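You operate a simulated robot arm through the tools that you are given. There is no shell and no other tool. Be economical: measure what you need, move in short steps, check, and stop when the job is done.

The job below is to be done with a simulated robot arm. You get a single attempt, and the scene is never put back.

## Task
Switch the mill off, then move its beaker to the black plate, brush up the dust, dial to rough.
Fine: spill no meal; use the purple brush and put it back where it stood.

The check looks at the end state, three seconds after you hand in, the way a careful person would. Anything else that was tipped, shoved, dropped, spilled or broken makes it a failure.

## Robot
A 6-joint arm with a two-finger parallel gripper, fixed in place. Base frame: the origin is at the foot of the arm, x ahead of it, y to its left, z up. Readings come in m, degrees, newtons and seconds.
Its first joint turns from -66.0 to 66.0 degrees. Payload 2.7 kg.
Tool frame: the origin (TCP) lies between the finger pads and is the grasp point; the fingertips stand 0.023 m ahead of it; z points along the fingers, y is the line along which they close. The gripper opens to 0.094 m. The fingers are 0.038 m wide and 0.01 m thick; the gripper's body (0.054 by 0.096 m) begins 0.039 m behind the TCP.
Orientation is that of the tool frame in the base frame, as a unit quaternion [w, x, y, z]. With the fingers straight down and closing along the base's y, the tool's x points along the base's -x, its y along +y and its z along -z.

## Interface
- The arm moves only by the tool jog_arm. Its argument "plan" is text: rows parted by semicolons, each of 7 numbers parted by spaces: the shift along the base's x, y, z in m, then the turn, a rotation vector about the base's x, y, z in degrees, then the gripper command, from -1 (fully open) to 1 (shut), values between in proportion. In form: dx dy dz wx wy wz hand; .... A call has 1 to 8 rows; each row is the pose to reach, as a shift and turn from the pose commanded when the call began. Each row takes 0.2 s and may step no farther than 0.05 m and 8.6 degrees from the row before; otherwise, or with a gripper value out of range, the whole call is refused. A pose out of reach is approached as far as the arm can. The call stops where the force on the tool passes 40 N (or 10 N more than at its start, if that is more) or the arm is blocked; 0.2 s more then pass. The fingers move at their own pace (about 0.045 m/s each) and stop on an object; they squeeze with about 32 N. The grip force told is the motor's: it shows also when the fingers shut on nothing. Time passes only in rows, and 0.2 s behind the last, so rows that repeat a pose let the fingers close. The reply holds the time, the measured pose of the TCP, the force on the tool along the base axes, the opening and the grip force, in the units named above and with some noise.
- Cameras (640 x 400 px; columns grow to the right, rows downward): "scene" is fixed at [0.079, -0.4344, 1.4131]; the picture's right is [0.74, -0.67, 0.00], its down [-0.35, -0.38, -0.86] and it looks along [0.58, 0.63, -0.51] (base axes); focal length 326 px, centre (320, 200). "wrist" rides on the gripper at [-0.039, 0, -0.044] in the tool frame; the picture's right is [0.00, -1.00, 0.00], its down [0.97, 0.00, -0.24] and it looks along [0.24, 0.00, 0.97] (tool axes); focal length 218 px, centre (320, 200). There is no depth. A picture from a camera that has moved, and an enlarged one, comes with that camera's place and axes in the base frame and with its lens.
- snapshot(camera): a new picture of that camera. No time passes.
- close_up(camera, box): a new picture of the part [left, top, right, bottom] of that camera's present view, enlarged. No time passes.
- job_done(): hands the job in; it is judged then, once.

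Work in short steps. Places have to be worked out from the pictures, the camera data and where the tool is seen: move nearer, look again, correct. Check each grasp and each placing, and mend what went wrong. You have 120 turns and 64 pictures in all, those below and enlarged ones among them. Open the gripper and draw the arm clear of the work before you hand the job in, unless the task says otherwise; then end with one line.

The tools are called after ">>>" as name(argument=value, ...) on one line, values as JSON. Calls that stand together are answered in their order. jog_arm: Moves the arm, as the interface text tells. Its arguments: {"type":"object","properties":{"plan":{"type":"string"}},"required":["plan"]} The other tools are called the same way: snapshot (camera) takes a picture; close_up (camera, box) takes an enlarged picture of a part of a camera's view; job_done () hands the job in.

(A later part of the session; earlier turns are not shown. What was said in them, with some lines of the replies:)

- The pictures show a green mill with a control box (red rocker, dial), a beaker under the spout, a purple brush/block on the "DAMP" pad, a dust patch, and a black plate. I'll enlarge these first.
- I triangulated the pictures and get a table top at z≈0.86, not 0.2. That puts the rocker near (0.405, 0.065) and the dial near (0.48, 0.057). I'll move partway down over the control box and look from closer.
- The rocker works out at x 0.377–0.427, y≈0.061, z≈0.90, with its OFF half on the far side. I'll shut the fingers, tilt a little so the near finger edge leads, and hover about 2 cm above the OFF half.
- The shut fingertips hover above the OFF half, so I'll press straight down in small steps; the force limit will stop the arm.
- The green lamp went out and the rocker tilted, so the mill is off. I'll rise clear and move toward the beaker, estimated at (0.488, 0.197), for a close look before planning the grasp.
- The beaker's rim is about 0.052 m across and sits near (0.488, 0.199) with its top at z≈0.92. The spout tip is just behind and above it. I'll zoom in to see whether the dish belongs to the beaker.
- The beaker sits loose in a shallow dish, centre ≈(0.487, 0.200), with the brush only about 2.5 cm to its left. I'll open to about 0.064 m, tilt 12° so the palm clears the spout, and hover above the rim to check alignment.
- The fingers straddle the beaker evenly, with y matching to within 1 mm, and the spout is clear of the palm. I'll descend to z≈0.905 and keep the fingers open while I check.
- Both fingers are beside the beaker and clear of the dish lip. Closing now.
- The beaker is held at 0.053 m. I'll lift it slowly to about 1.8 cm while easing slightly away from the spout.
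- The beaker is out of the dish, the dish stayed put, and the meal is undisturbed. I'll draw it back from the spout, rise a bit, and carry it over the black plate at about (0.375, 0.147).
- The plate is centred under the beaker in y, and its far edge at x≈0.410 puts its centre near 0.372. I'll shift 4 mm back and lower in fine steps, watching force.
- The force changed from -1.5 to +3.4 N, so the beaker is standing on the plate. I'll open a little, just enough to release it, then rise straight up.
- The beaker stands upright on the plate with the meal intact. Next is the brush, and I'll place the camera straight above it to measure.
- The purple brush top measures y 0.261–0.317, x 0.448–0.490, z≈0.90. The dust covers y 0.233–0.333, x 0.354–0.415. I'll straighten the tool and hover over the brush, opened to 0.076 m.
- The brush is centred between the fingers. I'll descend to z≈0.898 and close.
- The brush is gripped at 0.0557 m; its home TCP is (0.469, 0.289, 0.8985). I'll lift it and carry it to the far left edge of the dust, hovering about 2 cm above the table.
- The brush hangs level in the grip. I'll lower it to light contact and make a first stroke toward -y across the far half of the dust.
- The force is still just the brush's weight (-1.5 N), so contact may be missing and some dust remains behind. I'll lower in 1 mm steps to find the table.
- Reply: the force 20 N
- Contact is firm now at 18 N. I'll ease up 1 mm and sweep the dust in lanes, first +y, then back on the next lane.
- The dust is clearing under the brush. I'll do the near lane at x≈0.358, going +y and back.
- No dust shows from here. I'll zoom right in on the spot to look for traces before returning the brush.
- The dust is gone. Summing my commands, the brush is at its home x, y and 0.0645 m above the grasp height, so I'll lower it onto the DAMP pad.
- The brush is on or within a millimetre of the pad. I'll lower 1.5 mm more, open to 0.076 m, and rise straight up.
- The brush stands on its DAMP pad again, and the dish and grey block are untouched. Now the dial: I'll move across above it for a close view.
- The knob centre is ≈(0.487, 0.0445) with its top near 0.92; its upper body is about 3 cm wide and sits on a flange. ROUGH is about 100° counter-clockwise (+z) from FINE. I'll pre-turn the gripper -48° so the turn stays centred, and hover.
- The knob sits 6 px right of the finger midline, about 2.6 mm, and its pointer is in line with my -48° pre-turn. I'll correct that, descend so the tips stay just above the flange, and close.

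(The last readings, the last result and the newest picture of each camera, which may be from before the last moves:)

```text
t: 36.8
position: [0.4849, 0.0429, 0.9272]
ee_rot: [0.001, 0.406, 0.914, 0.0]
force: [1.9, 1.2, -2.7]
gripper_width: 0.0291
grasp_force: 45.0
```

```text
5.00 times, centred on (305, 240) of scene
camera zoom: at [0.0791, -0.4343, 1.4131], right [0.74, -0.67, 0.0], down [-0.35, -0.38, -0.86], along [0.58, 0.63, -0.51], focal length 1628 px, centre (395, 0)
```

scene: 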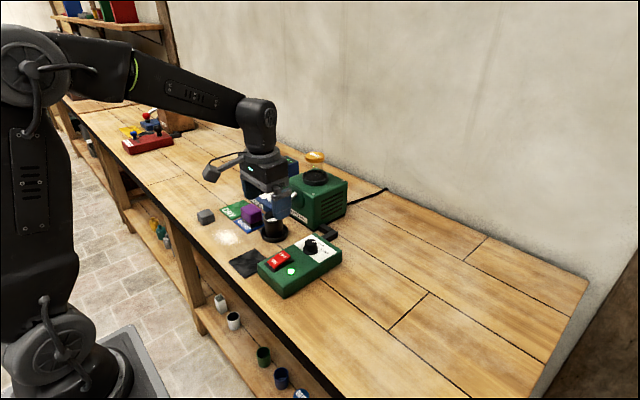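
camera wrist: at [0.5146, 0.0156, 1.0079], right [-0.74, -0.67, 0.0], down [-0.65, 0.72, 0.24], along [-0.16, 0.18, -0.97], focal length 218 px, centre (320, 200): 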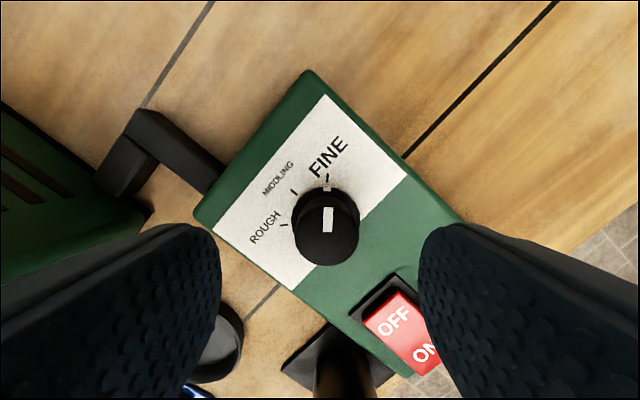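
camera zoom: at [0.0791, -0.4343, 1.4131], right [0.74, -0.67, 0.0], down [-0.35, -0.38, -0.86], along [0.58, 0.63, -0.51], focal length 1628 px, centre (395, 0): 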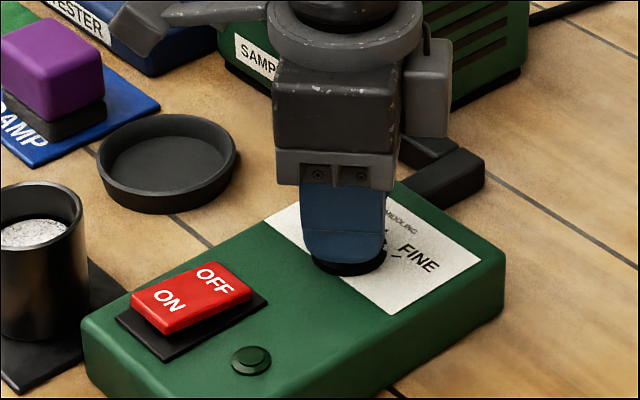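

The knob is gripped at 0.029 m. I'll turn counter-clockwise in 8° steps.

>>> jog_arm(plan="0 0 0 0 0 8 1; 0 0 0 0 0 16 1; 0 0 0 0 0 24 1; 0 0 0 0 0 32 1; 0 0 0 0 0 40 1; 0 0 0 0 0 48 1; 0 0 0 0 0 48 1")

>>> jog_arm(plan="0 0 0 0 0 8 1; 0 0 0 0 0 16 1; 0 0 0 0 0 24 1; 0 0 0 0 0 32 1; 0 0 0 0 0 40 1; 0 0 0 0 0 48 1; 0 0 0 0 0 52 1; 0 0 0 0 0 52 1")

>>> snapshot(camera="wrist")

```text
t: 38.4
position: [0.4855, 0.0436, 0.9266]
ee_rot: [0.002, -0.003, 1.0, 0.001]
force: [0.3, 13.5, 11.5]
gripper_width: 0.0291
grasp_force: 45.2
```

```text
t: 40.2
position: [0.4852, 0.0439, 0.9265]
ee_rot: [0.002, -0.442, 0.897, 0.001]
force: [-0.3, 23.7, 22.0]
gripper_width: 0.0289
grasp_force: 45.4
```

```text
20 pictures are left
camera wrist: at [0.5094, 0.0745, 0.9715], right [0.79, -0.61, 0.0], down [-0.59, -0.77, 0.24], along [-0.14, -0.19, -0.97], focal length 218 px, centre (320, 200)
```

wrist: 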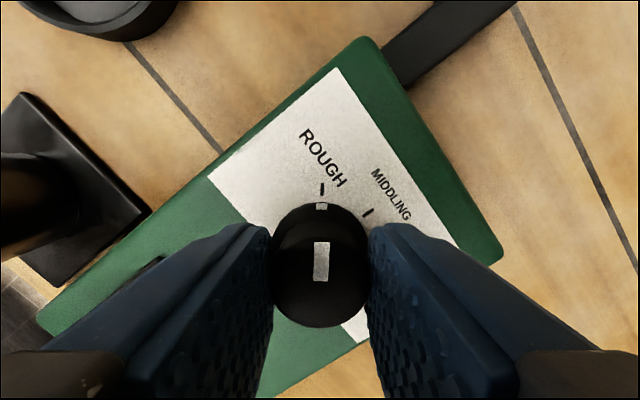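

The pointer now lines up with the ROUGH tick. I'll let go and rise straight up.

>>> jog_arm(plan="0 0 0 0 0 0 0.2; 0 0 0 0 0 0 -0.2; 0 0 0 0 0 0 -0.4; 0 0 0.02 0 0 0 -0.4; 0 0 0.05 0 0 0 -0.4; 0 0 0.09 0 0 0 -0.4; 0 0 0.13 0 0 0 -0.4; 0 0 0.13 0 0 0 -0.4")

>>> snapshot(camera="wrist")

>>> close_up(camera="scene", box=[190, 160, 350, 300])

```text
t: 42.0
position: [0.4825, 0.0422, 1.0546]
ee_rot: [0.0, -0.439, 0.898, 0.0]
force: [0.1, 0.9, 0.1]
gripper_width: 0.0658
grasp_force: 0.1
```

```text
19 pictures are left
camera wrist: at [0.5078, 0.0727, 1.1], right [0.79, -0.61, 0.0], down [-0.6, -0.77, 0.24], along [-0.15, -0.19, -0.97], focal length 218 px, centre (320, 200)
```

wrist: 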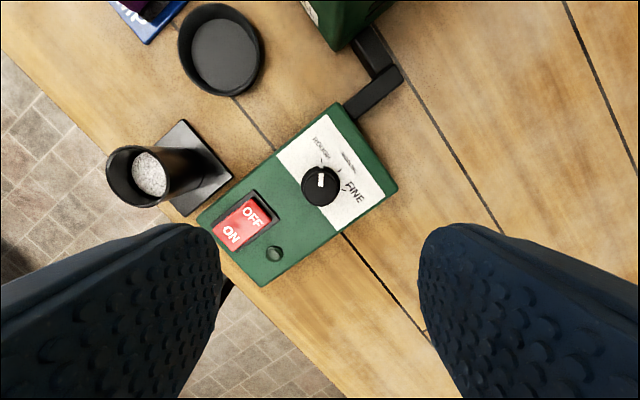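

```text
2.86 times, centred on (270, 230) of scene
camera zoom: at [0.079, -0.4344, 1.4131], right [0.74, -0.67, 0.0], down [-0.35, -0.38, -0.86], along [0.58, 0.63, -0.51], focal length 930 px, centre (463, 114)
```

zoom: 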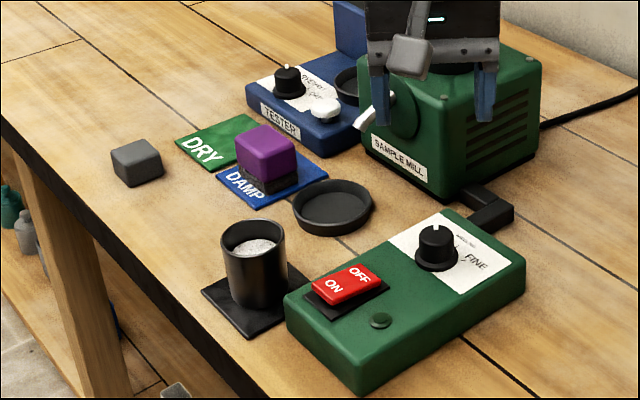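

All is in place: the dial is at ROUGH, the lamp is off, the beaker is on the plate, and the brush is on its pad. I'll open the gripper fully, draw the arm up and back, and take a last look.

>>> jog_arm(plan="0 0 0.04 0 0 -8 -1; -0.02 0.01 0.08 0 0 -16 -1; -0.04 0.02 0.11 0 0 -24 -1; -0.06 0.03 0.13 0 0 -32 -1; -0.08 0.05 0.13 0 0 -40 -1; -0.1 0.07 0.13 0 0 -48 -1; -0.1 0.08 0.13 0 0 -52 -1; -0.1 0.08 0.13 0 0 -52 -1")

>>> snapshot(camera="wrist")

>>> close_up(camera="wrist", box=[60, 0, 420, 225])

```text
t: 43.8
position: [0.3862, 0.1222, 1.1868]
ee_rot: [0.0, -0.001, 1.0, 0.0]
force: [0.3, 0.1, 0.2]
gripper_width: 0.0939
grasp_force: 0.1
```

```text
17 pictures are left
camera wrist: at [0.4249, 0.1225, 1.2311], right [0.0, -1.0, 0.0], down [-0.97, 0.0, 0.24], along [-0.24, 0.0, -0.97], focal length 218 px, centre (320, 200)
```

wrist: 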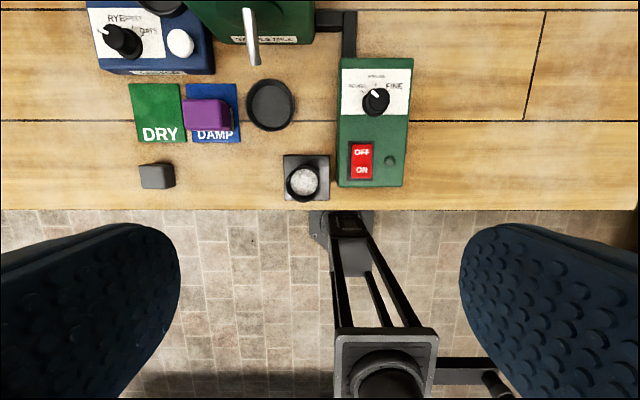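

```text
1.78 times, centred on (240, 112) of wrist
camera zoom: at [0.4249, 0.1225, 1.2311], right [0.0, -1.0, 0.0], down [-0.97, 0.0, 0.24], along [-0.24, 0.0, -0.97], focal length 388 px, centre (462, 356)
```

zoom: 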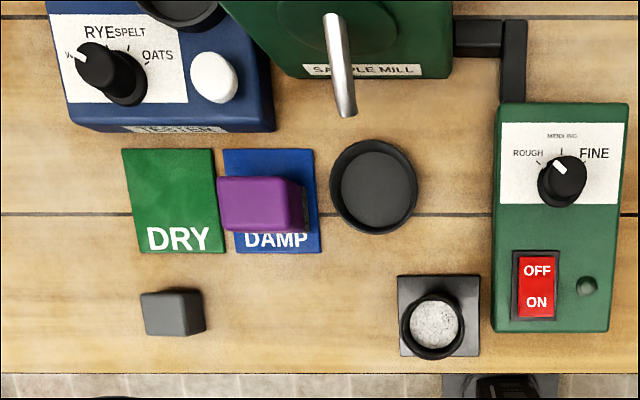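

The last view confirms everything: lamp off, beaker centred on the plate with its meal, dust gone, brush back on DAMP, dial at ROUGH, and the arm clear with the gripper open. Handing in.

>>> job_done()

```text
The job is handed in.
```

The mill is off, its beaker stands on the black plate with no meal spilled, the dust is brushed up, the purple brush is back on its DAMP pad, and the dial is at ROUGH.
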